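You operate a simulated robot arm through the tools that you are given. There is no shell and no other tool. Be economical: measure what you need, move in short steps, check, and stop when the job is done.

The job below is to be done with a simulated two-armed robot. You get a single attempt, and the scene is never put back.

TASK
Fit the green filter in the lamp box, switch it on, test it at 100 and leave it at 40.
Fine: the grey filter goes in the back slot of the rack; switch on with the dial at 0.
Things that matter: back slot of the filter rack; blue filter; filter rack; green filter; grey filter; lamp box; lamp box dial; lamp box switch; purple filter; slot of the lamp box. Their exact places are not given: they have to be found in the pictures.

Only the result counts: the job must be done as asked and must still hold three seconds after the hand-in. Knocking over, shifting, dropping, spilling or breaking anything else fails it.

THE ROBOT
Two 7-joint arms with fingered hands on one trunk, on a base that drives. Base frame: it is fixed to the floor where the robot stands at the start and does not move with it; the origin is under the middle of the robot, x ahead of it, y to its left, z up; the surface under the hand at the start is at about z = 0.76. Readings come in m, rad, newtons and seconds.
The left shoulder is at the start at [0.03, 0.136, 1.23], the right one opposite. With the tool pointing down near the work surface each hand reaches from about 0.28 to 0.96 m from the robot's upright axis, wherever it stands, measured 20 degrees to its own side. Places, roughly: back slot of the filter rack [0.9, 0.2, 0.8]; lamp box [1, 0, 0.8]; lamp box dial [0.9, -0.1, 0.9]; lamp box switch [0.9, 0, 0.9]; slot of the lamp box [1, 0, 0.9]. Payload 5 kg a hand.
The tool frame of a hand sits at the grasp point between the pads (the TCP): z along the fingers, y along the line on which they close. The tips reach 0.042 m beyond it. Largest opening 0.208 m; the body of the gripper starts 0.119 m behind the TCP. The gripper is a hand of 4 fingers: y runs from the thumb to the fingers, the wrist lies at [0, 0, -0.332] in the tool frame, and closing takes about 1.5 s.
Orientation is that of the tool frame in the base frame, as a unit quaternion [w, x, y, z]. With the fingers straight down and closing along the base's y, the tool's x points along the base's -x, its y along +y and its z along -z.

THE INTERFACE
- The arms move only by the tool drive_tool. It takes "left_increments", "right_increments" or both (then of equal length, played together; a hand with none holds still); each is a list of rows, each an object (a shift or turn left out is 0, a gripper value left out holds the last) with "grip": the gripper command, from -1 (shut) to 1 (fully open), values between in proportion; "travel": the shift along the tool's x, y, z in units of 500 mm (1.0 is 500 mm), a list of three; "rotation": the turn, a rotation vector about the tool's x, y, z in units of 180 degrees (1.0 is 180 degrees), a list of three. In form: [{"grip": grip, "travel": [dx, dy, dz], "rotation": [wx, wy, wz]}, ...]. A call has 1 to 20 rows; each row is the pose to reach, as a shift and turn from the pose commanded when the call began, along the tool's axes at that moment. A call with a number of a shift or a turn outside -1 to 1 is refused whole. Rows are played at 5 a second. More than 0.05 m and 0.15 rad between two rows, or a gripper value outside its range, and nothing of the call is played. Where a pose cannot be reached the arm comes as near as it can. A force on the tool above 40 N (or 10 N above the force at the start of the call, whichever is more), or a blocked arm, ends the call early, and 0.2 s more pass. Each finger travels about 0.072 m/s and halts on what it meets, pressing with about 30 N; the grip force reading is that of the motor and also rises with nothing between the fingers. The clock runs only during rows and for 0.2 s after the last one: add rows that repeat a pose to give the fingers time. It gives the time, the measured TCP pose, the force on the tool (base axes), the opening and the grip force at its end, in the units of the frame above (readings bear some noise), with the torque about the TCP (base axes, N m) and any sound that the robot's microphone picked up, and new pictures: "views" is both (left out), scene, wrist or none (wrist: the cameras of the hands that moved).
- Cameras (640 x 400 px; columns grow to the right, rows downward): "scene" is now at [0.048, 0.0116, 1.9558]; the picture's right is [0.12, -0.99, 0.00], its down [-0.76, -0.09, -0.65] and it looks along [0.64, 0.08, -0.76] (base axes); focal length 290 px, centre (320, 200). "left" rides on the left gripper at [-0.101, 0, -0.145] in its tool frame; the picture's right is [0.00, -1.00, 0.00], its down [0.82, 0.00, -0.57] and it looks along [0.57, 0.00, 0.82] (tool axes); focal length 261 px, centre (320, 200). "right" rides on the right gripper at [0.101, 0, -0.145] in its tool frame; the picture's right is [0.00, 1.00, 0.00], its down [-0.82, 0.00, -0.57] and it looks along [-0.57, 0.00, 0.82] (tool axes); focal length 261 px, centre (320, 200).
- move_column(by): slides the trunk up (or, below 0, down) by that many m; the arms and the scene camera ride with it, the base frame stays. It gives what a move gives, with no picture.
- steer(legs): drives the robot by 1 to 6 legs, each [ahead, left, turn to the left] in m, m and rad, along the robot's own axes; the way and the turn of a leg run together, so that a leg with both is an arc; at most 1.5 m and 3.142 rad a leg. The arms and the cameras ride along, it lands a little off, and it stops where it bumps. It gives what a move gives, and a new picture of the scene camera.
- preshape(shape, hand): the hand has 4 fingers and takes this shape, open, in about a second: jaw (thumb against the fingers, like two jaws); tri (thumb and two fingers); tip (a fingertip pinch); poke (one finger out to press); point (the index stretched); flat (the hand flat); cup (the hand cupped); fist (a fist). The gripper value then closes the fingers along that shape, each until it touches; the sizes above hold for jaw. It gives what a move gives, with no picture.
- aim_head(pan, tilt): turns the head with the scene camera to pan (to the left, within 2.496 rad either way) and tilt (down, from -0.506 to 1.204), counted from straight ahead of the robot. It gives what a move gives, and a new picture of the scene camera.
- pixel_to_xyz(camera, pixels): for up to 12 pixels [column, row] of the newest picture of that camera ("zoom" is the newest enlarged one), the place [x, y, z] in the base frame of the surface seen there, good to about 0.002 m. No time passes.
- enlarge(camera, box): a new picture of the part [left, top, right, bottom] of that camera's present view, enlarged. No time passes.
- finish_job(): hands the job in; it is judged then, once.

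Work in short steps. Measure before you move; look again where a grasp or a placing could have gone wrong, and mend it. You have 80 turns and 260 pictures in all, those below and enlarged ones among them. Open the grippers and draw the arms clear of the work before you hand the job in, unless the task says otherwise; then end with one line.

The tools are called after ">>>" by a JSON object that holds its "op" and its "data". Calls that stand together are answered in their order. drive_tool: Moves the arms, as the interface text tells. Its arguments: {"type":"object","properties":{"left_increments":{"type":"array"},"right_increments":{"type":"array"},"views":{"type":"string","enum":["both","scene","wrist","none"]}},"required":[]} The other tools are called the same way: move_column (by) slides the trunk up or down; preshape (shape, hand) gives the hand a shape; steer (legs) drives the base; aim_head (pan, tilt) turns the head that bears the scene camera; pixel_to_xyz (camera, pixels) gives the place of the surface under pixels of a picture; enlarge (camera, box) takes an enlarged picture of a part of a camera's view; finish_job () hands the job in.

At the start:

```text
time_s: 0.0
left_tcp_pos: [0.7069, 0.2963, 1.2712]
left_tool_rot: [0.0, -0.001, 1.0, 0.0]
left_wrist_force: [-0.3, -0.4, -0.1]
left_torque: [-0.01, 0.01, 0.02]
left_finger_gap: 0.2079
left_grip_force: 0.1
left_shape: jaw
right_tcp_pos: [0.6958, -0.172, 1.2452]
right_tool_rot: [0.0, 0.0, 1.0, 0.0]
right_wrist_force: [-0.7, 0.1, 0.5]
right_torque: [0.0, 0.02, 0.04]
right_finger_gap: 0.2078
right_grip_force: 0.0
right_shape: jaw
trunk travel left (down, up): [-0.25, 0.24]
robot x, y, heading: [-0.0004, -0.0015, 0.001]
head pan, tilt: [0.124, 0.869]
```

scene: 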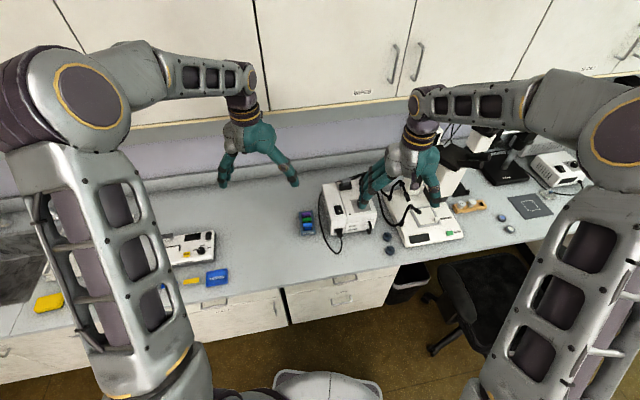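
right: 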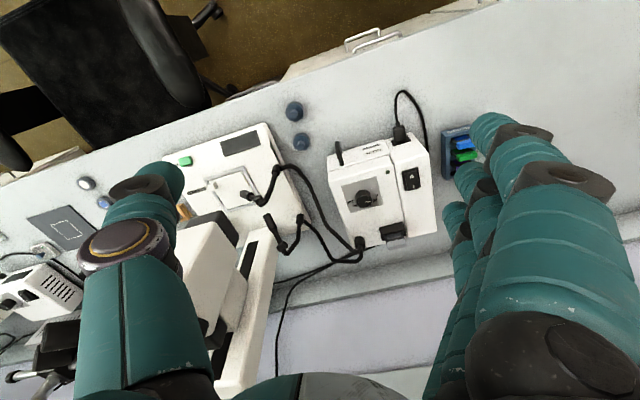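
left: 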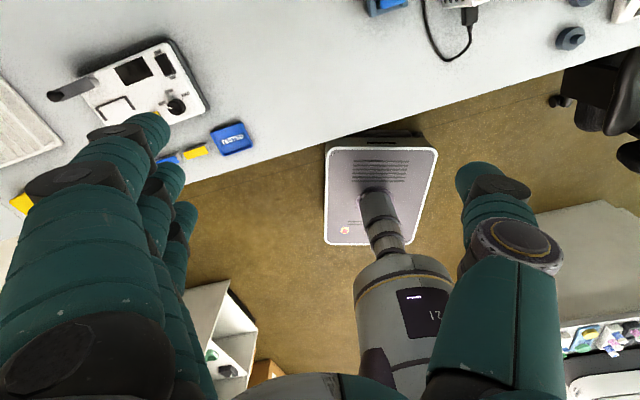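

I see the lamp box around (345,208) and rack at (307,222) in the scene. I enlarge both views to look at the details.

>>> {"op": "enlarge", "data": {"camera": "scene", "box": [280, 160, 400, 270]}}

>>> {"op": "enlarge", "data": {"camera": "right", "box": [310, 80, 500, 260]}}

```text
3.64 times, centred on (340, 215) of scene
```

zoom: 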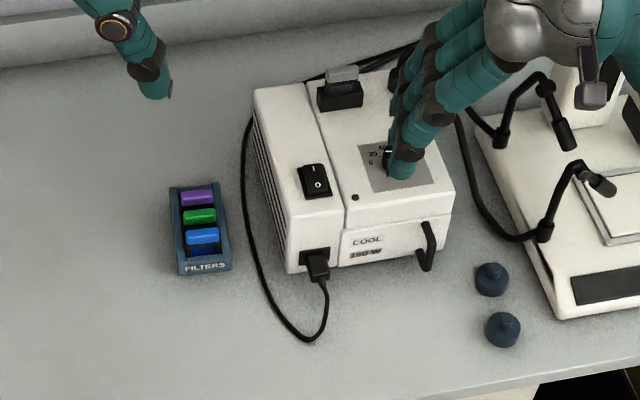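

```text
2.22 times, centred on (405, 170) of right
```

zoom: 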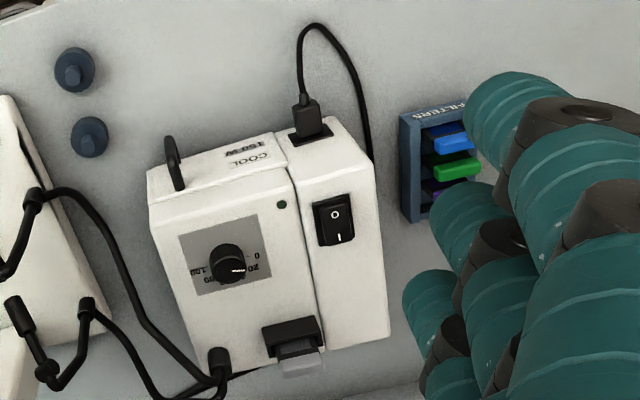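

Fingers hide the dial. I zoom tighter on the rack.

>>> {"op": "enlarge", "data": {"camera": "scene", "box": [292, 200, 332, 225]}}

>>> {"op": "pixel_to_xyz", "data": {"camera": "scene", "pixels": [[317, 195], [317, 200], [317, 205], [340, 193], [351, 200], [344, 175]]}}

```text
16.00 times, centred on (312, 212) of scene
```

zoom: 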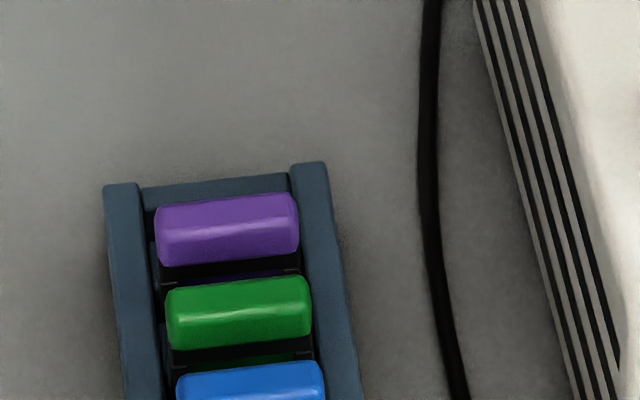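

```text
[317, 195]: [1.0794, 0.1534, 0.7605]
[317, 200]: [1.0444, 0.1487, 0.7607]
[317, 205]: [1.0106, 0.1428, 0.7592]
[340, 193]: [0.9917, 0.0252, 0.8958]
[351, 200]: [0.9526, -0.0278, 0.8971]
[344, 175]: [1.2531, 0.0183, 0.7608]
```

>>> {"op": "enlarge", "data": {"camera": "scene", "box": [280, 205, 336, 240]}}

>>> {"op": "drive_tool", "data": {"right_increments": [{"travel": [0, -0.1, 0]}, {"travel": [0, -0.2, 0]}, {"travel": [0, -0.3, 0]}, {"travel": [0, -0.4, 0]}, {"travel": [0.0, -0.44, 0]}], "left_increments": [{"travel": [0.1, 0, 0]}, {"travel": [0.1, -0.08, 0]}, {"travel": [0.1, -0.16, 0]}, {"travel": [0.1, -0.16, 0]}, {"travel": [0.1, -0.16, 0]}]}}

```text
11.43 times, centred on (308, 222) of scene
```

zoom: 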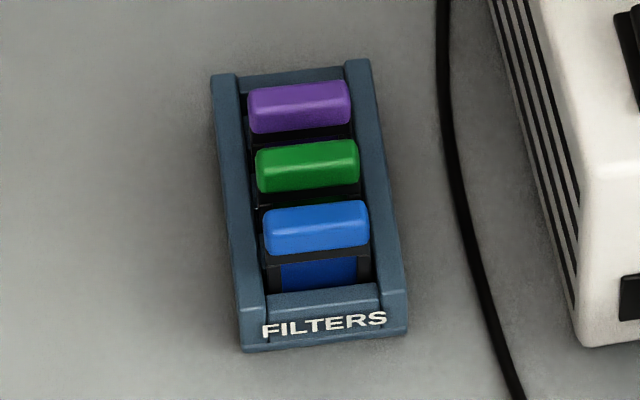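

```text
time_s: 1.2
left_tcp_pos: [0.658, 0.2165, 1.2718]
left_tool_rot: [-0.001, 0.0, 1.0, 0.0]
left_wrist_force: [1.0, -0.7, -0.3]
left_torque: [0.05, 0.07, 0.02]
left_finger_gap: 0.2076
left_grip_force: 0.1
left_shape: jaw
right_tcp_pos: [0.6972, -0.3918, 1.2416]
right_tool_rot: [0.0, 0.0, 1.0, 0.0]
right_wrist_force: [0.2, -0.1, 0.3]
right_torque: [0.03, 0.04, 0.03]
right_finger_gap: 0.2081
right_grip_force: 0.1
right_shape: jaw
trunk travel left (down, up): [-0.25, 0.24]
robot x, y, heading: [-0.0016, 0.003, 0.002]
head pan, tilt: [0.124, 0.869]
```

scene: 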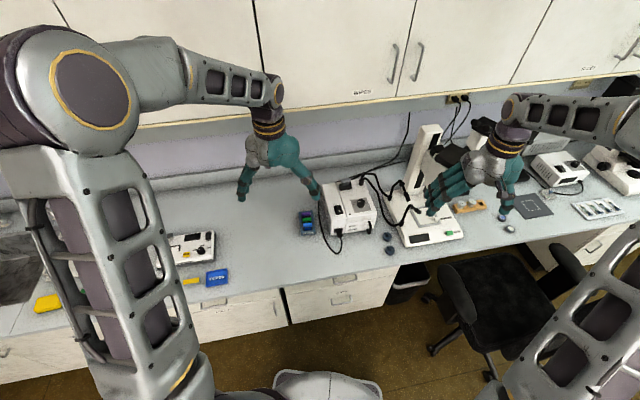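
right: 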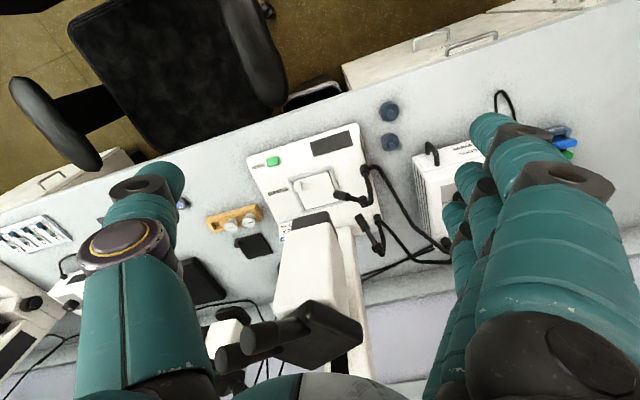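
left: 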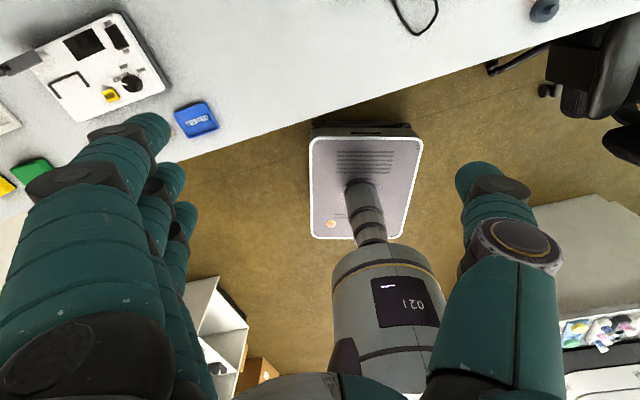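

Rack has purple, green, blue visible. I need rack geometry: enlarge again and measure.

>>> {"op": "enlarge", "data": {"camera": "scene", "box": [280, 205, 336, 240]}}

>>> {"op": "pixel_to_xyz", "data": {"camera": "zoom", "pixels": [[222, 80], [355, 66], [290, 78], [298, 100], [306, 160], [315, 222], [320, 270], [322, 300], [252, 320], [395, 305], [250, 110], [350, 97]]}}

>>> {"op": "enlarge", "data": {"camera": "scene", "box": [312, 170, 384, 215]}}

```text
11.43 times, centred on (308, 222) of scene
```

zoom: 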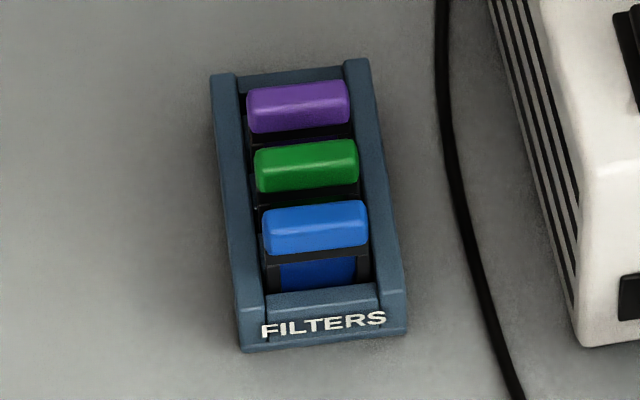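

```text
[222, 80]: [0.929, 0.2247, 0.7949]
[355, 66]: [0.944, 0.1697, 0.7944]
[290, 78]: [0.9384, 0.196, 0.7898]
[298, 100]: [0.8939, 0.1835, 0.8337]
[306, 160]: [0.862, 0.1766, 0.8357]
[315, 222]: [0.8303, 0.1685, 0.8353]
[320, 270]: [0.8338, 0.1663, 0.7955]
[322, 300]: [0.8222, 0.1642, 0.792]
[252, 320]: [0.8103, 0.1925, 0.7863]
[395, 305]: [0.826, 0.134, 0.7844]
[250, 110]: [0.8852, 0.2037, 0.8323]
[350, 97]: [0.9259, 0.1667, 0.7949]
```

```text
8.89 times, centred on (348, 192) of scene
```

zoom: 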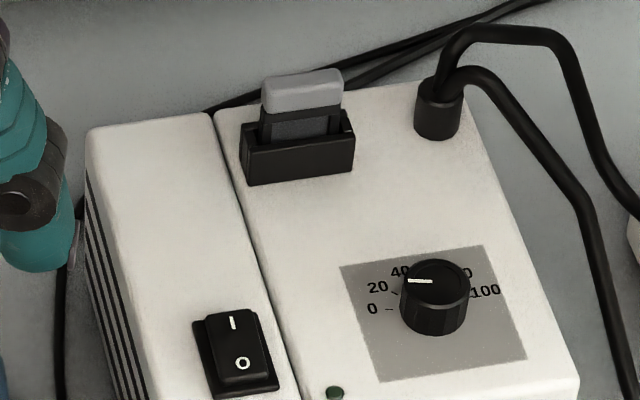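

There is a fourth, empty back slot behind purple (handles at x 0.894/0.862/0.830, rack back wall 0.938). Dial pointer is about 30. I measure the lamp parts.

>>> {"op": "pixel_to_xyz", "data": {"camera": "zoom", "pixels": [[266, 82], [340, 74], [302, 82], [303, 92], [245, 133], [350, 130], [250, 175], [350, 165], [300, 145], [435, 278], [235, 325], [243, 360]]}}

>>> {"op": "pixel_to_xyz", "data": {"camera": "zoom", "pixels": [[95, 135], [205, 117], [400, 90], [540, 360], [350, 270], [480, 250], [385, 375], [520, 348], [415, 280], [450, 282], [400, 320], [290, 390]]}}

>>> {"op": "pixel_to_xyz", "data": {"camera": "scene", "pixels": [[300, 287], [250, 293], [380, 270], [388, 237], [390, 251], [338, 235], [360, 235], [320, 250], [200, 235]]}}

>>> {"op": "preshape", "data": {"shape": "tip", "hand": "left"}}

>>> {"op": "preshape", "data": {"shape": "tip", "hand": "right"}}

```text
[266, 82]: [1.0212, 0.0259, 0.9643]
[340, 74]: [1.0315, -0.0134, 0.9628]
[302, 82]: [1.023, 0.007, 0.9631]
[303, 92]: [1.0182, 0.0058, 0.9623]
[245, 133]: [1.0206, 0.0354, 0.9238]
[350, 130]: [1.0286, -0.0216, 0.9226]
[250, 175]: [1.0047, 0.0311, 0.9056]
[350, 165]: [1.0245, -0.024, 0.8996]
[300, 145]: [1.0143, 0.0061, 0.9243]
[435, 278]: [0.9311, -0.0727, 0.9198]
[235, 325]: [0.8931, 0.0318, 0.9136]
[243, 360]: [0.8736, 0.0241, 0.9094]
```

```text
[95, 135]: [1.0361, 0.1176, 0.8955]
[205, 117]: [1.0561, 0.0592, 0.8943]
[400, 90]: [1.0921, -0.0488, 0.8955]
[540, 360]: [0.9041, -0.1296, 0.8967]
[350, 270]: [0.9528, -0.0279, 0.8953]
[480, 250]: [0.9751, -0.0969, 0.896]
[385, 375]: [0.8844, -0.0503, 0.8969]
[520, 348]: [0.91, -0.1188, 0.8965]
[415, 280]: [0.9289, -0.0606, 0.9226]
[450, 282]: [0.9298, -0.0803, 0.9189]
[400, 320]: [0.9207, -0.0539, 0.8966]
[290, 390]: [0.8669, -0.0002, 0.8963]
```

```text
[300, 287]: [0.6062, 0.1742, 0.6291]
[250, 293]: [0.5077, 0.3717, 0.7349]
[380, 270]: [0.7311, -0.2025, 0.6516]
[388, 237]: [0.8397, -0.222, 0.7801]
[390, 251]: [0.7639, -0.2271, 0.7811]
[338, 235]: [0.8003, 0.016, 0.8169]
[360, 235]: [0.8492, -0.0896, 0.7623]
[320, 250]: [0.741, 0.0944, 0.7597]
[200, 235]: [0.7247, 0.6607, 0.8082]
```

```text
time_s: 2.1
left_tcp_pos: [0.6575, 0.2164, 1.2722]
left_tool_rot: [0.0, 0.0, 1.0, 0.0]
left_wrist_force: [0.4, -0.7, -0.2]
left_torque: [0.05, 0.05, 0.01]
left_finger_gap: 0.2081
left_grip_force: 0.1
left_shape: tip
right_tcp_pos: [0.6957, -0.3914, 1.2426]
right_tool_rot: [0.0, 0.0, 1.0, -0.001]
right_wrist_force: [0.5, 0.2, -0.7]
right_torque: [0.01, 0.03, -0.01]
right_finger_gap: 0.2079
right_grip_force: 0.1
right_shape: jaw
trunk travel left (down, up): [-0.25, 0.24]
robot x, y, heading: [0.0006, -0.0018, 0.0]
head pan, tilt: [0.124, 0.869]
```

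```text
time_s: 3.0
left_tcp_pos: [0.6562, 0.2173, 1.272]
left_tool_rot: [0.0, 0.0, 1.0, 0.0]
left_wrist_force: [0.5, 0.0, -0.3]
left_torque: [0.01, 0.0, 0.0]
left_finger_gap: 0.2079
left_grip_force: 0.1
left_shape: tip
right_tcp_pos: [0.6963, -0.3911, 1.2419]
right_tool_rot: [0.0, 0.0, 1.0, 0.0]
right_wrist_force: [-0.1, 0.2, -0.4]
right_torque: [-0.01, 0.03, -0.02]
right_finger_gap: 0.2079
right_grip_force: 0.0
right_shape: tip
trunk travel left (down, up): [-0.25, 0.24]
robot x, y, heading: [0.0014, -0.0008, -0.0]
head pan, tilt: [0.124, 0.869]
```

Tip shapes are on. I check the base front edge vs the counter edge in the left camera to plan a drive ahead.

>>> {"op": "pixel_to_xyz", "data": {"camera": "left", "pixels": [[365, 142], [365, 130], [330, 150], [420, 150], [365, 110], [300, 135]]}}

>>> {"op": "drive_tool", "data": {"left_increments": [{}], "right_increments": [{}]}}

```text
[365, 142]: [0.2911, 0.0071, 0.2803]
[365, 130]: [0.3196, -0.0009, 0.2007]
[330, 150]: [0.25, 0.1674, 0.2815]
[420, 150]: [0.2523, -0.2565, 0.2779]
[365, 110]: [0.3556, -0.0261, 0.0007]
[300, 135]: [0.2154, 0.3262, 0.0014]
```

```text
time_s: 3.4
left_tcp_pos: [0.6569, 0.2176, 1.2726]
left_tool_rot: [0.0, 0.001, 1.0, 0.0]
left_wrist_force: [-0.3, 0.0, 0.6]
left_torque: [-0.02, -0.01, 0.02]
left_finger_gap: 0.2077
left_grip_force: 0.1
left_shape: tip
right_tcp_pos: [0.6962, -0.392, 1.242]
right_tool_rot: [0.0, 0.0, 1.0, 0.0]
right_wrist_force: [0.5, 0.2, 0.5]
right_torque: [0.03, 0.01, 0.02]
right_finger_gap: 0.2079
right_grip_force: 0.0
right_shape: tip
trunk travel left (down, up): [-0.25, 0.24]
robot x, y, heading: [-0.001, -0.0014, -0.001]
head pan, tilt: [0.124, 0.869]
```

scene: 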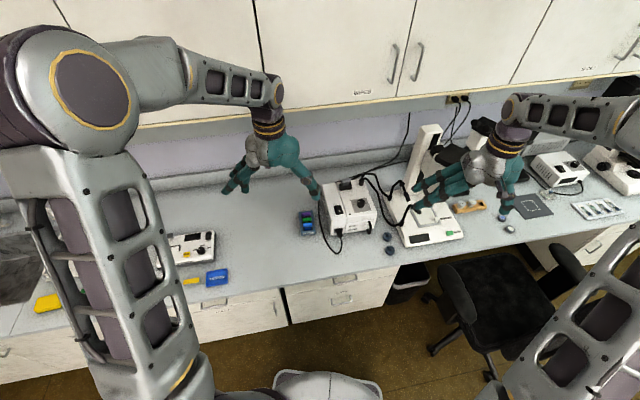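
right: 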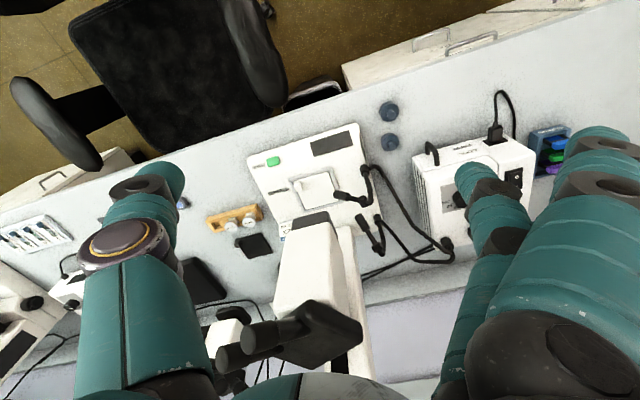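
left: 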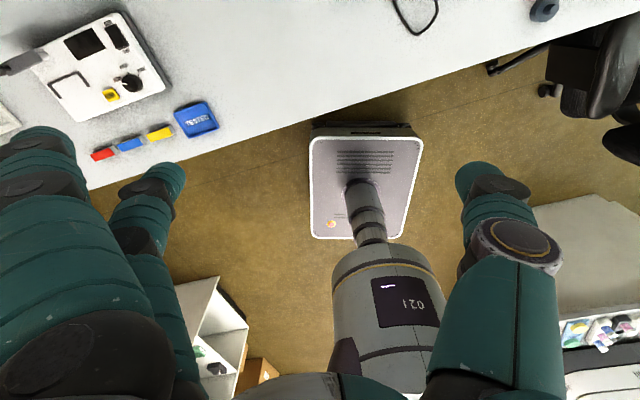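

Base front is at x=0.32, counter edge ≥0.54, so 0.15 m ahead is safe. First I close the tip-shaped hands in the air to see where the fingertips meet.

>>> {"op": "drive_tool", "data": {"left_increments": [{"grip": -1}, {}, {}, {}, {}, {}, {}, {}, {}], "right_increments": [{"grip": -0.6}, {}, {}, {}, {}, {}, {}, {}, {}], "views": "wrist"}}

>>> {"op": "steer", "data": {"legs": [[0.15, 0, 0]]}}

```text
time_s: 5.4
left_tcp_pos: [0.6573, 0.2175, 1.2718]
left_tool_rot: [0.0, 0.0, 1.0, -0.001]
left_wrist_force: [-0.2, -0.4, -0.4]
left_torque: [-0.02, 0.01, -0.01]
left_finger_gap: 0.0
left_grip_force: 29.9
left_shape: tip
right_tcp_pos: [0.6953, -0.3913, 1.2421]
right_tool_rot: [-0.001, 0.0, 1.0, -0.001]
right_wrist_force: [-0.5, 0.4, 0.6]
right_torque: [0.05, 0.02, 0.0]
right_finger_gap: 0.0424
right_grip_force: 0.1
right_shape: tip
trunk travel left (down, up): [-0.25, 0.24]
robot x, y, heading: [0.0024, -0.0001, -0.001]
head pan, tilt: [0.124, 0.869]
```

right: 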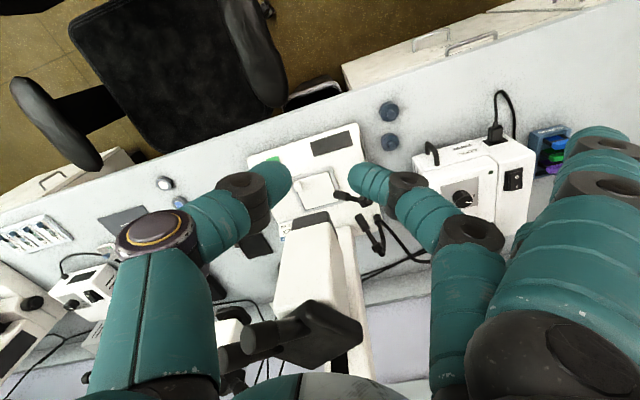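
left: 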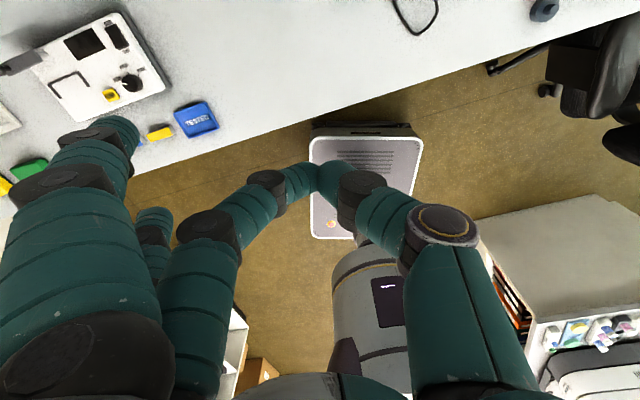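

```text
time_s: 6.9
left_tcp_pos: [0.801, 0.219, 1.2709]
left_tool_rot: [-0.005, 0.0, 1.0, 0.0]
left_wrist_force: [-0.3, -0.7, 0.5]
left_torque: [0.03, 0.02, 0.0]
left_finger_gap: 0.0
left_grip_force: 30.4
left_shape: tip
right_tcp_pos: [0.8455, -0.3895, 1.2401]
right_tool_rot: [0.0, -0.002, 1.0, 0.0]
right_wrist_force: [0.9, -0.2, -0.3]
right_torque: [0.02, 0.04, 0.0]
right_finger_gap: 0.0423
right_grip_force: 0.1
right_shape: tip
trunk travel left (down, up): [-0.25, 0.24]
robot x, y, heading: [0.1467, 0.0009, 0.002]
head pan, tilt: [0.124, 0.869]
stopped in leg 1: the force on the tool passed its limit at 61 N (the readings are from after the stop); the commanded pose is now the measured one
```

scene: 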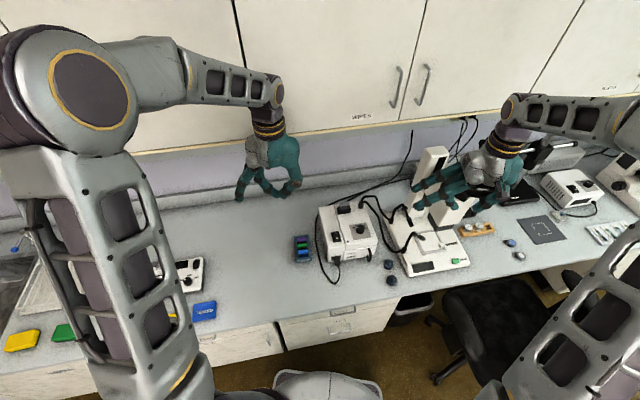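

The left arm touched something (likely the overhead cabinet). I measure the cabinet's bottom edge and front.

>>> {"op": "pixel_to_xyz", "data": {"camera": "scene", "pixels": [[190, 150], [360, 122], [200, 100], [360, 100], [262, 90], [430, 150], [432, 165], [272, 130], [350, 125]]}}

>>> {"op": "drive_tool", "data": {"left_increments": [{"travel": [0.08, 0, 0.0]}, {"travel": [0.1, 0, 0.08]}, {"travel": [0.1, 0, 0.16]}, {"travel": [0.1, 0, 0.24]}, {"travel": [0.1, 0, 0.3]}], "right_increments": [{"travel": [0.08, 0, 0.0]}, {"travel": [0.16, 0, 0]}, {"travel": [0.2, 0, 0]}, {"travel": [0.2, 0, 0]}, {"travel": [0.2, 0, 0]}], "views": "scene"}}

```text
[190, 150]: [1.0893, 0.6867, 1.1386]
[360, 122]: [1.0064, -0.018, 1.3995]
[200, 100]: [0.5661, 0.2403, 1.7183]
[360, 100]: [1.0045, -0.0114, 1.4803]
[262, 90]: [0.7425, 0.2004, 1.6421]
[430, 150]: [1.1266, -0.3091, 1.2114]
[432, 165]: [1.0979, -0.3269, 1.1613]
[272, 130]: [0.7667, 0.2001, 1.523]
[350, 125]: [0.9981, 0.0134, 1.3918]
```

```text
time_s: 8.1
left_tcp_pos: [0.7492, 0.2192, 1.1189]
left_tool_rot: [-0.004, -0.001, 1.0, 0.0]
left_wrist_force: [0.6, 0.1, -0.8]
left_torque: [-0.02, 0.1, -0.02]
left_finger_gap: 0.0003
left_grip_force: 29.4
left_shape: tip
right_tcp_pos: [0.7454, -0.3879, 1.2389]
right_tool_rot: [-0.001, -0.002, 1.0, -0.001]
right_wrist_force: [0.8, 0.0, -0.4]
right_torque: [0.01, 0.07, -0.01]
right_finger_gap: 0.0422
right_grip_force: 0.1
right_shape: tip
trunk travel left (down, up): [-0.25, 0.24]
robot x, y, heading: [0.1474, -0.0028, -0.002]
head pan, tilt: [0.124, 0.869]
```

scene: 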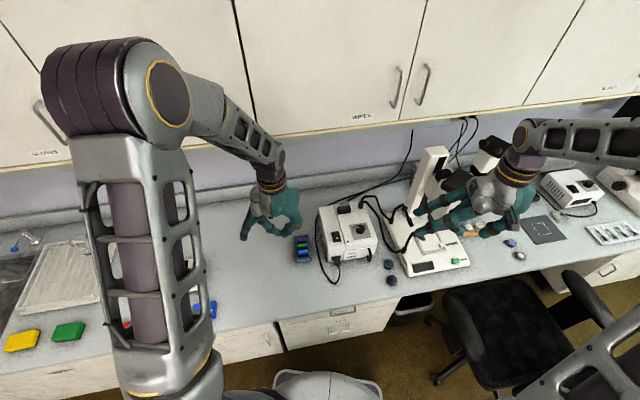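

Cabinet front is at x≈1.0 with bottom ≈1.37, so I'll tilt the hand back at the lamp slot. Now a close look at the dial with the scene camera.

>>> {"op": "enlarge", "data": {"camera": "scene", "box": [340, 215, 380, 240]}}

>>> {"op": "pixel_to_xyz", "data": {"camera": "zoom", "pixels": [[320, 200], [300, 200], [340, 200]]}}

>>> {"op": "enlarge", "data": {"camera": "scene", "box": [284, 225, 324, 265]}}

>>> {"op": "enlarge", "data": {"camera": "scene", "box": [322, 195, 362, 220]}}

```text
16.00 times, centred on (360, 228) of scene
```

zoom: 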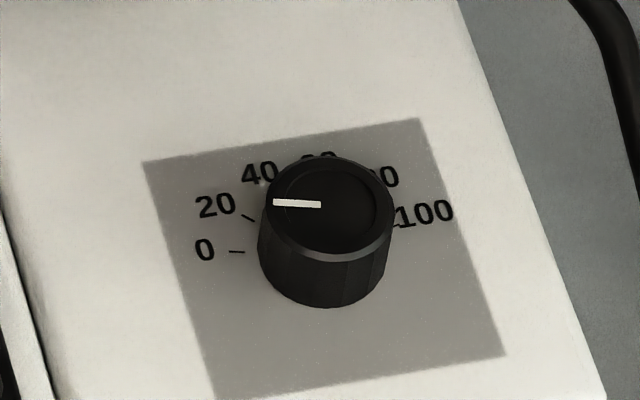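

```text
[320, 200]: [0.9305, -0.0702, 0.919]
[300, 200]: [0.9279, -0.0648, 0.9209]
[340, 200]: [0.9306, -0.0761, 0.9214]
```

```text
10.00 times, centred on (304, 245) of scene
```

zoom: 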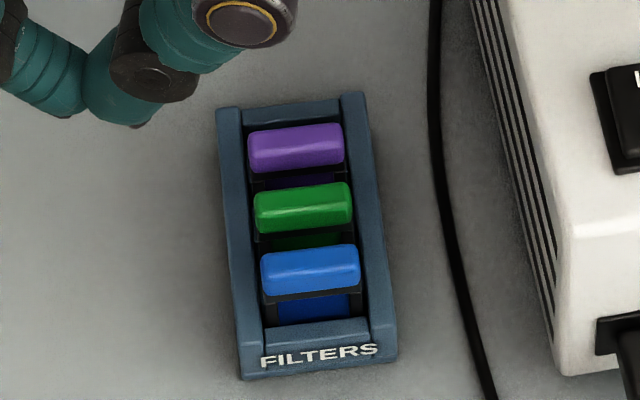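

```text
16.00 times, centred on (342, 208) of scene
```

zoom: 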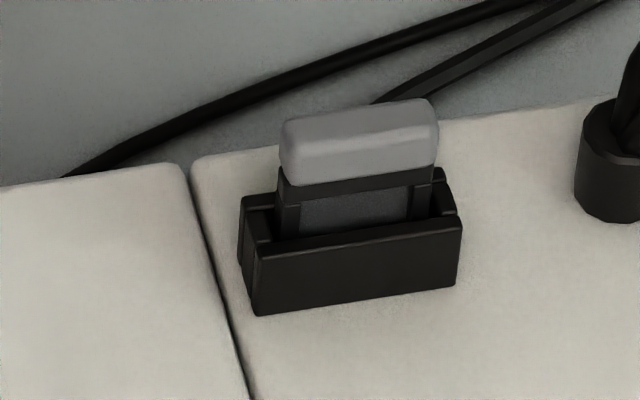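

I'll measure dial tick marks and pointer ends to get angles.

>>> {"op": "enlarge", "data": {"camera": "scene", "box": [340, 215, 380, 240]}}

>>> {"op": "pixel_to_xyz", "data": {"camera": "zoom", "pixels": [[237, 252], [204, 250], [248, 217], [215, 206], [259, 172], [318, 153], [388, 175], [427, 213], [276, 203], [319, 205], [328, 170], [328, 240]]}}

>>> {"op": "pixel_to_xyz", "data": {"camera": "zoom", "pixels": [[143, 161], [418, 118], [507, 355], [215, 400], [270, 210], [386, 210], [328, 300], [396, 227]]}}

```text
16.00 times, centred on (360, 228) of scene
```

zoom: 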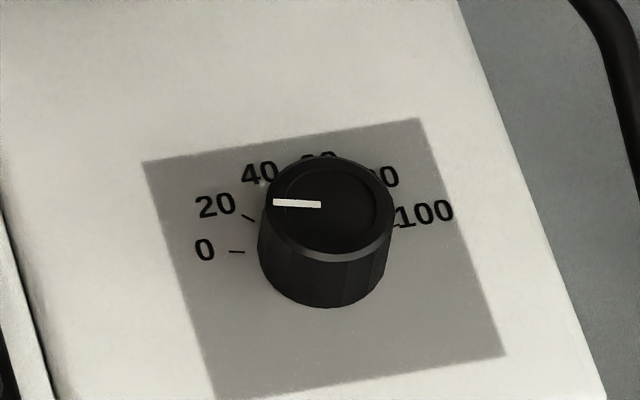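

```text
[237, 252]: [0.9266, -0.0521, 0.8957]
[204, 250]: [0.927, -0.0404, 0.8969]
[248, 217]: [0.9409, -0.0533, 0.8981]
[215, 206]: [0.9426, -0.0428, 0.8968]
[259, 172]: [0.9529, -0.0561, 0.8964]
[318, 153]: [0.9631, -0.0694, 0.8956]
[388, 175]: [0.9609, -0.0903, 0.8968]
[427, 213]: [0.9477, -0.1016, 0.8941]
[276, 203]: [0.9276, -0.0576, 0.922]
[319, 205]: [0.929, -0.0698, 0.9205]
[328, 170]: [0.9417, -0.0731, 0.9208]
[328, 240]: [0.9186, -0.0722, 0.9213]
```

```text
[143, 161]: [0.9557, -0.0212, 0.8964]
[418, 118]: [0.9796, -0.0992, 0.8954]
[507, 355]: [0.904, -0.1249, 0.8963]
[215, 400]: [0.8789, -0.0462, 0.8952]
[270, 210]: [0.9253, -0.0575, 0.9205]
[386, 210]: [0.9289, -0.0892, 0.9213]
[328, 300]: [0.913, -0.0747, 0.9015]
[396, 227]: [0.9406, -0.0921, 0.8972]
```

The pointer direction (≈97°) matches the 0 tick (≈98°): dial already reads 0. Next I need the hand's true geometry in tip shape, so I take a fresh wrist picture with a small gap.

>>> {"op": "drive_tool", "data": {"right_increments": [{"grip": -0.75}, {}, {}], "left_increments": [{"grip": -0.75}, {}, {}], "views": "wrist"}}

```text
time_s: 8.9
left_tcp_pos: [0.747, 0.2189, 1.1208]
left_tool_rot: [-0.004, -0.002, 1.0, 0.0]
left_wrist_force: [-0.3, -0.4, 0.8]
left_torque: [-0.02, -0.01, -0.01]
left_finger_gap: 0.0255
left_grip_force: 0.0
left_shape: tip
right_tcp_pos: [0.7442, -0.388, 1.2403]
right_tool_rot: [0.0, -0.002, 1.0, 0.0]
right_wrist_force: [-0.2, -0.4, -0.4]
right_torque: [-0.01, 0.01, 0.0]
right_finger_gap: 0.0267
right_grip_force: 0.0
right_shape: tip
trunk travel left (down, up): [-0.25, 0.24]
robot x, y, heading: [0.1496, 0.0028, -0.0]
head pan, tilt: [0.124, 0.869]
```

right: 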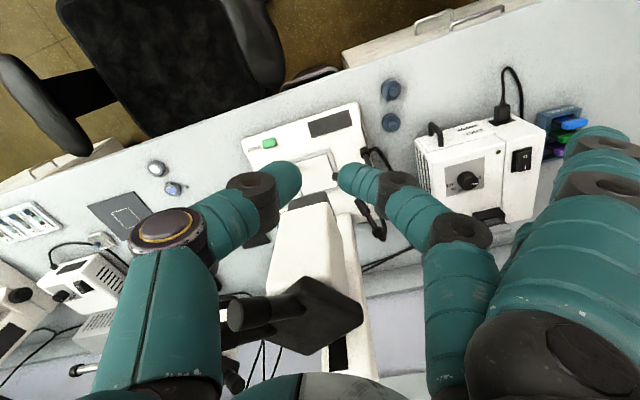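
left: 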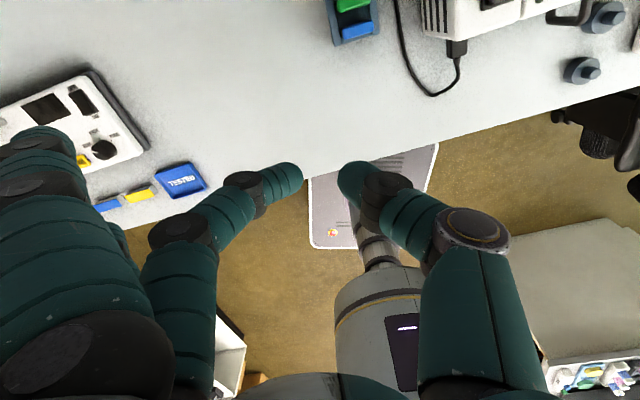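

Measuring finger points on the right hand (tips, knuckles, outer fingers).

>>> {"op": "pixel_to_xyz", "data": {"camera": "right", "pixels": [[296, 172], [285, 180], [345, 178], [250, 190], [168, 228], [135, 232], [210, 230], [395, 190], [460, 230], [605, 135], [600, 170], [540, 240]]}}

>>> {"op": "pixel_to_xyz", "data": {"camera": "left", "pixels": [[298, 175], [344, 170], [385, 190], [470, 230], [505, 230], [180, 232], [40, 135], [25, 170], [65, 160], [115, 240]]}}

```text
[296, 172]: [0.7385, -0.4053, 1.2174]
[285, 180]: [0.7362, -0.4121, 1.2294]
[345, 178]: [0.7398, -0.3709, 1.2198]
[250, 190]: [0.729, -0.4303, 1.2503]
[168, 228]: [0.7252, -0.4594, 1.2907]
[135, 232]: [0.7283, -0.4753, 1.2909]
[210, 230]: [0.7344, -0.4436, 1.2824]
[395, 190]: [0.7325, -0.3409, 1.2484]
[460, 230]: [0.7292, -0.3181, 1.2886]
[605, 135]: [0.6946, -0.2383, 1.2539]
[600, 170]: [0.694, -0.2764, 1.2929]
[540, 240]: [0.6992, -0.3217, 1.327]
```

```text
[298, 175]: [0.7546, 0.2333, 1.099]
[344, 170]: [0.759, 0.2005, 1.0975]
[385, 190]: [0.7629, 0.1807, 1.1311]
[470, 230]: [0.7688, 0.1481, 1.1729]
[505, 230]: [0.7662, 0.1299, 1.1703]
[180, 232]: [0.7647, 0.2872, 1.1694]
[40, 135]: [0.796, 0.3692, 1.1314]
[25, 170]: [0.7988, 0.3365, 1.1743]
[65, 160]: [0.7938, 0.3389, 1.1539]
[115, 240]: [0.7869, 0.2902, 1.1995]
```

Tip pinch geometry: tips ≈0.025–0.03 beyond TCP, thumb knuckle ≈0.09 out and 0.05 above the TCP; other fingers stay above the TCP. Pinching the handles' long ends is feasible. Now I measure rack handles precisely.

>>> {"op": "enlarge", "data": {"camera": "scene", "box": [288, 230, 320, 262]}}

>>> {"op": "pixel_to_xyz", "data": {"camera": "zoom", "pixels": [[320, 200], [100, 100]]}}

```text
12.50 times, centred on (304, 246) of scene
```

zoom: 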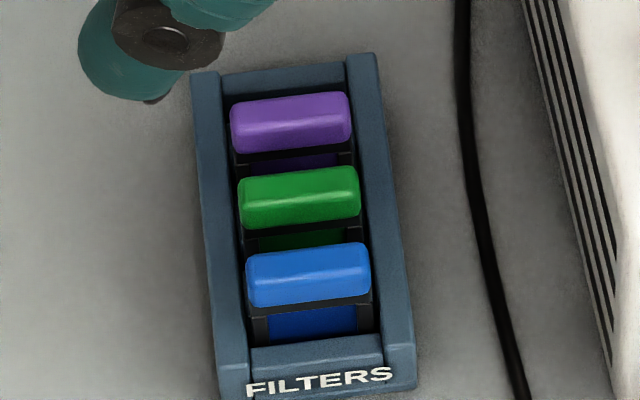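

```text
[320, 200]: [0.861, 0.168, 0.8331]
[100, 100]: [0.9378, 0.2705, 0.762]
```

>>> {"op": "pixel_to_xyz", "data": {"camera": "zoom", "pixels": [[236, 118], [346, 106], [243, 193], [355, 180], [251, 270], [366, 256], [298, 178], [300, 218], [300, 224], [215, 200], [380, 190], [300, 76]]}}

>>> {"op": "pixel_to_xyz", "data": {"camera": "zoom", "pixels": [[290, 100], [291, 120], [293, 140], [298, 175], [299, 196], [308, 252], [309, 275], [238, 205], [243, 220], [358, 205], [358, 195], [239, 185]]}}

>>> {"op": "enlarge", "data": {"camera": "scene", "box": [326, 198, 358, 218]}}

```text
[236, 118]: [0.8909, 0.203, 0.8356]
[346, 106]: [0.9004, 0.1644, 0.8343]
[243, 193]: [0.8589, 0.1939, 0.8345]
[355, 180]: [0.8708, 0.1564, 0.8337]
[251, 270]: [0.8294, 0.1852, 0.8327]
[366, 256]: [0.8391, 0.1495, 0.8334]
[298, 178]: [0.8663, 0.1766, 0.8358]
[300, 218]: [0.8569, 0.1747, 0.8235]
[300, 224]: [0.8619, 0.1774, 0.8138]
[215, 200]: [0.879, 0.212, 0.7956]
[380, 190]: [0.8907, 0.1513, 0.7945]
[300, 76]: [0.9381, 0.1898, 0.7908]
```

```text
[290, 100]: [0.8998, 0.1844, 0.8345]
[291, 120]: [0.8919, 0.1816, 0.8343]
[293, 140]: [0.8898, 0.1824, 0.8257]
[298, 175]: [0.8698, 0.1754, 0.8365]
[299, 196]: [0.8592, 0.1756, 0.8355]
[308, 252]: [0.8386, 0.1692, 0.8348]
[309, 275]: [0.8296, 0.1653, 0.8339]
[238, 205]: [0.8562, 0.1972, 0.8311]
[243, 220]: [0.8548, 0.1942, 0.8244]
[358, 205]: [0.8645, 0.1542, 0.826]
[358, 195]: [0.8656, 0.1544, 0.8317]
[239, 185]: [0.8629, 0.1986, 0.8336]
```

```text
16.00 times, centred on (342, 208) of scene
```

zoom: 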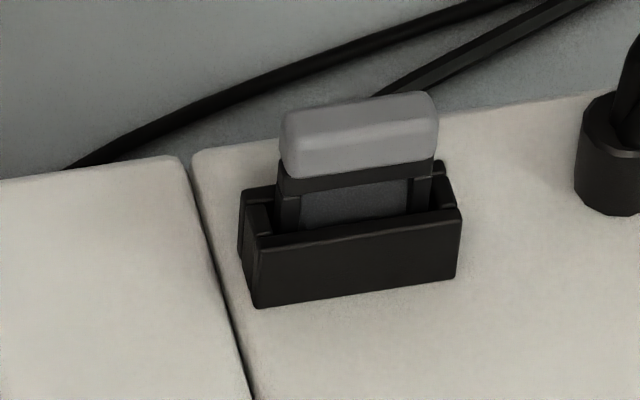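

>>> {"op": "pixel_to_xyz", "data": {"camera": "zoom", "pixels": [[288, 128], [432, 110], [360, 102], [362, 125], [363, 135], [364, 155], [365, 165], [246, 205], [452, 205], [265, 250], [450, 222], [360, 235]]}}

>>> {"op": "pixel_to_xyz", "data": {"camera": "zoom", "pixels": [[285, 135], [285, 150], [436, 120], [436, 140], [286, 118], [430, 100], [355, 185], [290, 215], [430, 195], [255, 300], [455, 280], [240, 260]]}}

```text
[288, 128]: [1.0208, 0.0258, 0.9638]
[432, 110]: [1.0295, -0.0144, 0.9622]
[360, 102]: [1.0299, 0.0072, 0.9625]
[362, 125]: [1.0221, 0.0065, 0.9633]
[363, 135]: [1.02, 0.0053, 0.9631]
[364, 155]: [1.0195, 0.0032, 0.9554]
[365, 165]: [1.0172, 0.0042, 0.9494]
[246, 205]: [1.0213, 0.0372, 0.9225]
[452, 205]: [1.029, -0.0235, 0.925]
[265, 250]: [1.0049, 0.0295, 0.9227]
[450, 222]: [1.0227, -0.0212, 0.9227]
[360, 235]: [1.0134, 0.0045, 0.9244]
```

```text
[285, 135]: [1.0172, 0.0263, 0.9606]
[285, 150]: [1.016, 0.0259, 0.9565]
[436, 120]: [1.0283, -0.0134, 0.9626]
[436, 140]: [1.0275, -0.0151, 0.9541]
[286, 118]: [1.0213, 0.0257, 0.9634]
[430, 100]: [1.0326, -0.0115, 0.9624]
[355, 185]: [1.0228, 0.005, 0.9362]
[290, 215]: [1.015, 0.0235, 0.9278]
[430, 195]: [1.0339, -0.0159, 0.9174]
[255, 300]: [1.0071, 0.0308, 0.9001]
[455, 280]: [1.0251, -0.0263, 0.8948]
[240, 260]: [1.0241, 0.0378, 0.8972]
```

Grey handle centre ≈(1.0255, 0.006, 0.955), back-slot target ≈(0.9266, 0.1919). I bring the left hand partway with yaw 16.5° and tilt 20°, and check the cable heights near the lamp.

>>> {"op": "pixel_to_xyz", "data": {"camera": "scene", "pixels": [[366, 199], [378, 197], [384, 205], [364, 203], [395, 222]]}}

>>> {"op": "drive_tool", "data": {"left_increments": [{"grip": -0.42, "travel": [-0.05, -0.06, 0.01], "rotation": [-0.002, -0.016, -0.013]}, {"travel": [-0.1, -0.12, 0.02], "rotation": [-0.0044, -0.0315, -0.0251]}, {"travel": [-0.16, -0.18, 0.03], "rotation": [-0.0066, -0.0473, -0.0377]}, {"travel": [-0.22, -0.24, 0.04], "rotation": [-0.0089, -0.0631, -0.0502]}, {"travel": [-0.28, -0.3, 0.05], "rotation": [-0.0111, -0.0789, -0.0628]}, {"travel": [-0.32, -0.36, 0.06], "rotation": [-0.0133, -0.0946, -0.0753]}, {"travel": [-0.36, -0.42, 0.06], "rotation": [-0.0155, -0.1104, -0.0895]}]}}

```text
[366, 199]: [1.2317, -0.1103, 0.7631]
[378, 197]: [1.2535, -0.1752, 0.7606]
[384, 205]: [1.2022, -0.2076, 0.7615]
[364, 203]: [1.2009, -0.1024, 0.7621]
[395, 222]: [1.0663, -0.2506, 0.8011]
```

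```text
time_s: 10.5
left_tcp_pos: [0.9298, 0.0094, 1.0921]
left_tool_rot: [0.168, -0.142, 0.975, 0.027]
left_wrist_force: [0.6, 0.8, -0.1]
left_torque: [-0.06, 0.05, -0.04]
left_finger_gap: 0.06
left_grip_force: 0.0
left_shape: tip
right_tcp_pos: [0.745, -0.3912, 1.2393]
right_tool_rot: [0.0, -0.002, 1.0, 0.001]
right_wrist_force: [0.1, -0.8, -1.3]
right_torque: [0.22, -0.02, 0.0]
right_finger_gap: 0.0266
right_grip_force: 0.1
right_shape: tip
trunk travel left (down, up): [-0.25, 0.24]
robot x, y, heading: [0.1434, -0.0002, -0.001]
head pan, tilt: [0.124, 0.869]
```

scene: 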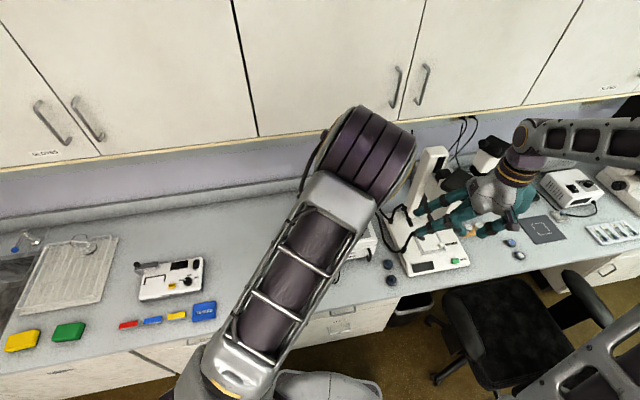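
left: 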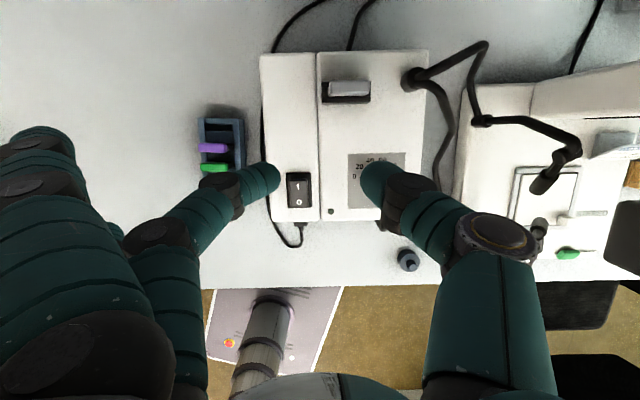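

The left wrist camera looks straight down on the lamp and its edges are aligned with the image: yaw is right. I measure the grey handle (350,88) and rack handles in this view.

>>> {"op": "enlarge", "data": {"camera": "left", "box": [300, 60, 400, 120]}}

>>> {"op": "pixel_to_xyz", "data": {"camera": "left", "pixels": [[330, 88], [370, 88], [350, 82], [350, 88], [350, 94], [322, 97], [370, 99], [350, 99], [213, 147], [215, 167]]}}

```text
6.40 times, centred on (350, 90) of left
```

zoom: 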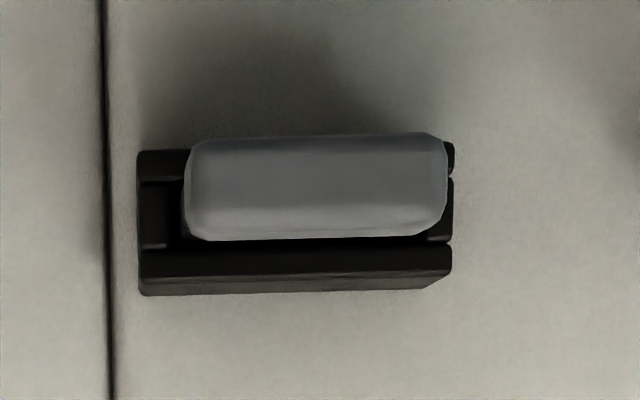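

```text
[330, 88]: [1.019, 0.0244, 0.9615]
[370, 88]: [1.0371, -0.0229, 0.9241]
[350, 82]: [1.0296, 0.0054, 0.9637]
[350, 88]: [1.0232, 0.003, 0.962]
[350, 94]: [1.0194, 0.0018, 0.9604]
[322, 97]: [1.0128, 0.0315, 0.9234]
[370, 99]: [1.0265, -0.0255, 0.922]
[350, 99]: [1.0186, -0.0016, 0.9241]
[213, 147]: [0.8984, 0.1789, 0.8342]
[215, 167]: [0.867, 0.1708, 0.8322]
```

>>> {"op": "pixel_to_xyz", "data": {"camera": "zoom", "pixels": [[195, 190], [438, 185], [318, 145], [318, 185], [318, 225], [145, 210], [450, 210], [142, 262], [450, 255], [160, 165]]}}

```text
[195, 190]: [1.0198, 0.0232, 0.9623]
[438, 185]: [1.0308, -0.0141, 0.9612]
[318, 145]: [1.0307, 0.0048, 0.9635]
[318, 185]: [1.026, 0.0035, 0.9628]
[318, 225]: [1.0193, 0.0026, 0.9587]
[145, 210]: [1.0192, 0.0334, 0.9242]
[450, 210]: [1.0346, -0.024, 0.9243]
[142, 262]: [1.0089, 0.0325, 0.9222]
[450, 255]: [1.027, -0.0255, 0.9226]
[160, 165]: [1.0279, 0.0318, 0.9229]
```

Centre ≈(1.0255, 0.005). I move to 45 mm above the grasp pose.

>>> {"op": "drive_tool", "data": {"left_increments": [{"travel": [-0.036, -0.021, 0.067]}, {"travel": [-0.073, -0.042, 0.135]}, {"travel": [-0.109, -0.0636, 0.2018]}, {"travel": [-0.109, -0.0636, 0.2018]}], "views": "wrist"}}

```text
time_s: 11.5
left_tcp_pos: [1.018, 0.0021, 1.0148]
left_tool_rot: [0.167, -0.14, 0.976, 0.024]
left_wrist_force: [-0.3, -0.1, 0.7]
left_torque: [0.02, -0.05, 0.04]
left_finger_gap: 0.0602
left_grip_force: 0.1
left_shape: tip
right_tcp_pos: [0.7441, -0.3887, 1.2408]
right_tool_rot: [0.0, -0.001, 1.0, 0.0]
right_wrist_force: [-0.2, -0.3, 0.9]
right_torque: [0.02, -0.09, 0.02]
right_finger_gap: 0.0267
right_grip_force: 0.1
right_shape: tip
trunk travel left (down, up): [-0.25, 0.24]
robot x, y, heading: [0.1479, -0.0056, 0.003]
head pan, tilt: [0.124, 0.869]
```

left: 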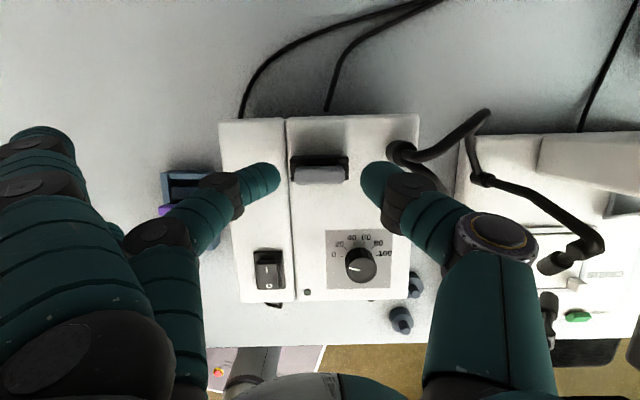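

The handle (320,172) is centred between the fingertips (281/361). I descend 45 mm and look.

>>> {"op": "drive_tool", "data": {"left_increments": [{"travel": [0.009, 0, 0.029]}, {"travel": [0.018, 0, 0.058]}, {"travel": [0.026, 0, 0.0862]}, {"travel": [0.026, 0, 0.0862]}], "views": "wrist"}}

>>> {"op": "enlarge", "data": {"camera": "left", "box": [240, 120, 400, 220]}}

```text
time_s: 12.5
left_tcp_pos: [1.0205, 0.004, 0.9691]
left_tool_rot: [0.168, -0.14, 0.976, 0.025]
left_wrist_force: [-0.4, 0.5, 0.1]
left_torque: [0.02, -0.04, -0.04]
left_finger_gap: 0.0599
left_grip_force: 0.1
left_shape: tip
right_tcp_pos: [0.7444, -0.3874, 1.2413]
right_tool_rot: [0.0, -0.002, 1.0, 0.0]
right_wrist_force: [-0.5, 0.4, 0.8]
right_torque: [-0.04, -0.03, -0.01]
right_finger_gap: 0.0265
right_grip_force: 0.1
right_shape: tip
trunk travel left (down, up): [-0.25, 0.24]
robot x, y, heading: [0.1467, -0.003, 0.002]
head pan, tilt: [0.124, 0.869]
```

left: 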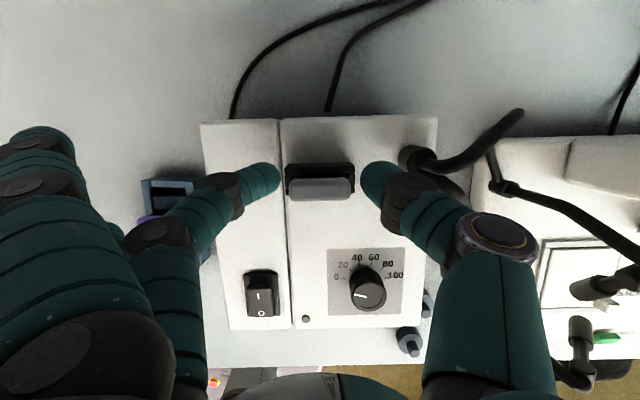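

```text
4.00 times, centred on (320, 170) of left
```

zoom: 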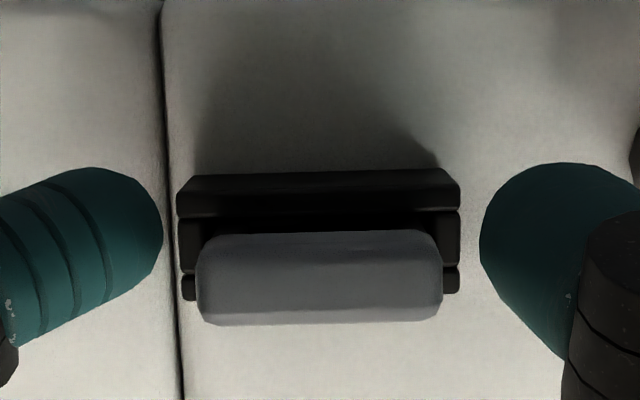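

Tips (row ≈180) reach a bit past the handle (row ≈190); I back off 5 mm along the tool and close.

>>> {"op": "drive_tool", "data": {"left_increments": [{"travel": [0, 0, -0.01]}, {"grip": -0.6, "travel": [0, 0, -0.01]}, {"grip": -0.8, "travel": [0, 0, -0.01]}, {"grip": -1, "travel": [0, 0, -0.01]}, {"travel": [0, 0, -0.01]}, {"travel": [0, 0, -0.01]}], "views": "wrist"}}

>>> {"op": "enlarge", "data": {"camera": "left", "box": [240, 120, 400, 220]}}

```text
time_s: 13.9
left_tcp_pos: [1.0199, 0.0027, 0.9727]
left_tool_rot: [0.167, -0.14, 0.976, 0.025]
left_wrist_force: [1.0, -0.1, 0.3]
left_torque: [0.01, -0.04, -0.01]
left_finger_gap: 0.0382
left_grip_force: 29.8
left_shape: tip
right_tcp_pos: [0.7438, -0.3886, 1.2411]
right_tool_rot: [0.0, -0.001, 1.0, 0.0]
right_wrist_force: [-0.3, -0.8, -0.7]
right_torque: [0.0, 0.04, -0.01]
right_finger_gap: 0.0267
right_grip_force: 0.0
right_shape: tip
trunk travel left (down, up): [-0.25, 0.24]
robot x, y, heading: [0.1472, 0.0028, 0.002]
head pan, tilt: [0.124, 0.869]
```

left: 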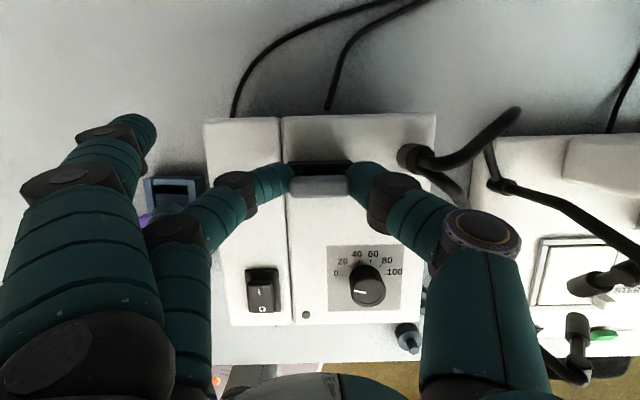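

```text
4.00 times, centred on (320, 170) of left
```

zoom: 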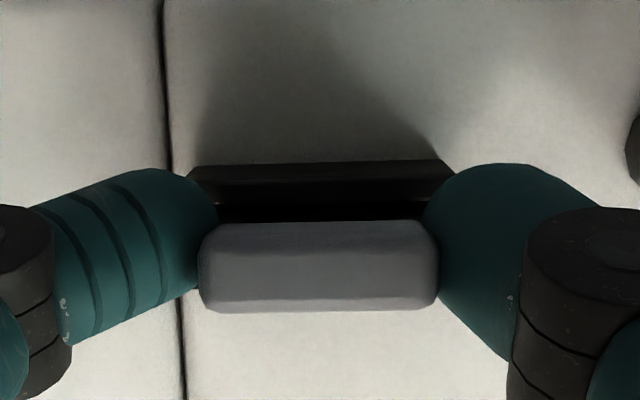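

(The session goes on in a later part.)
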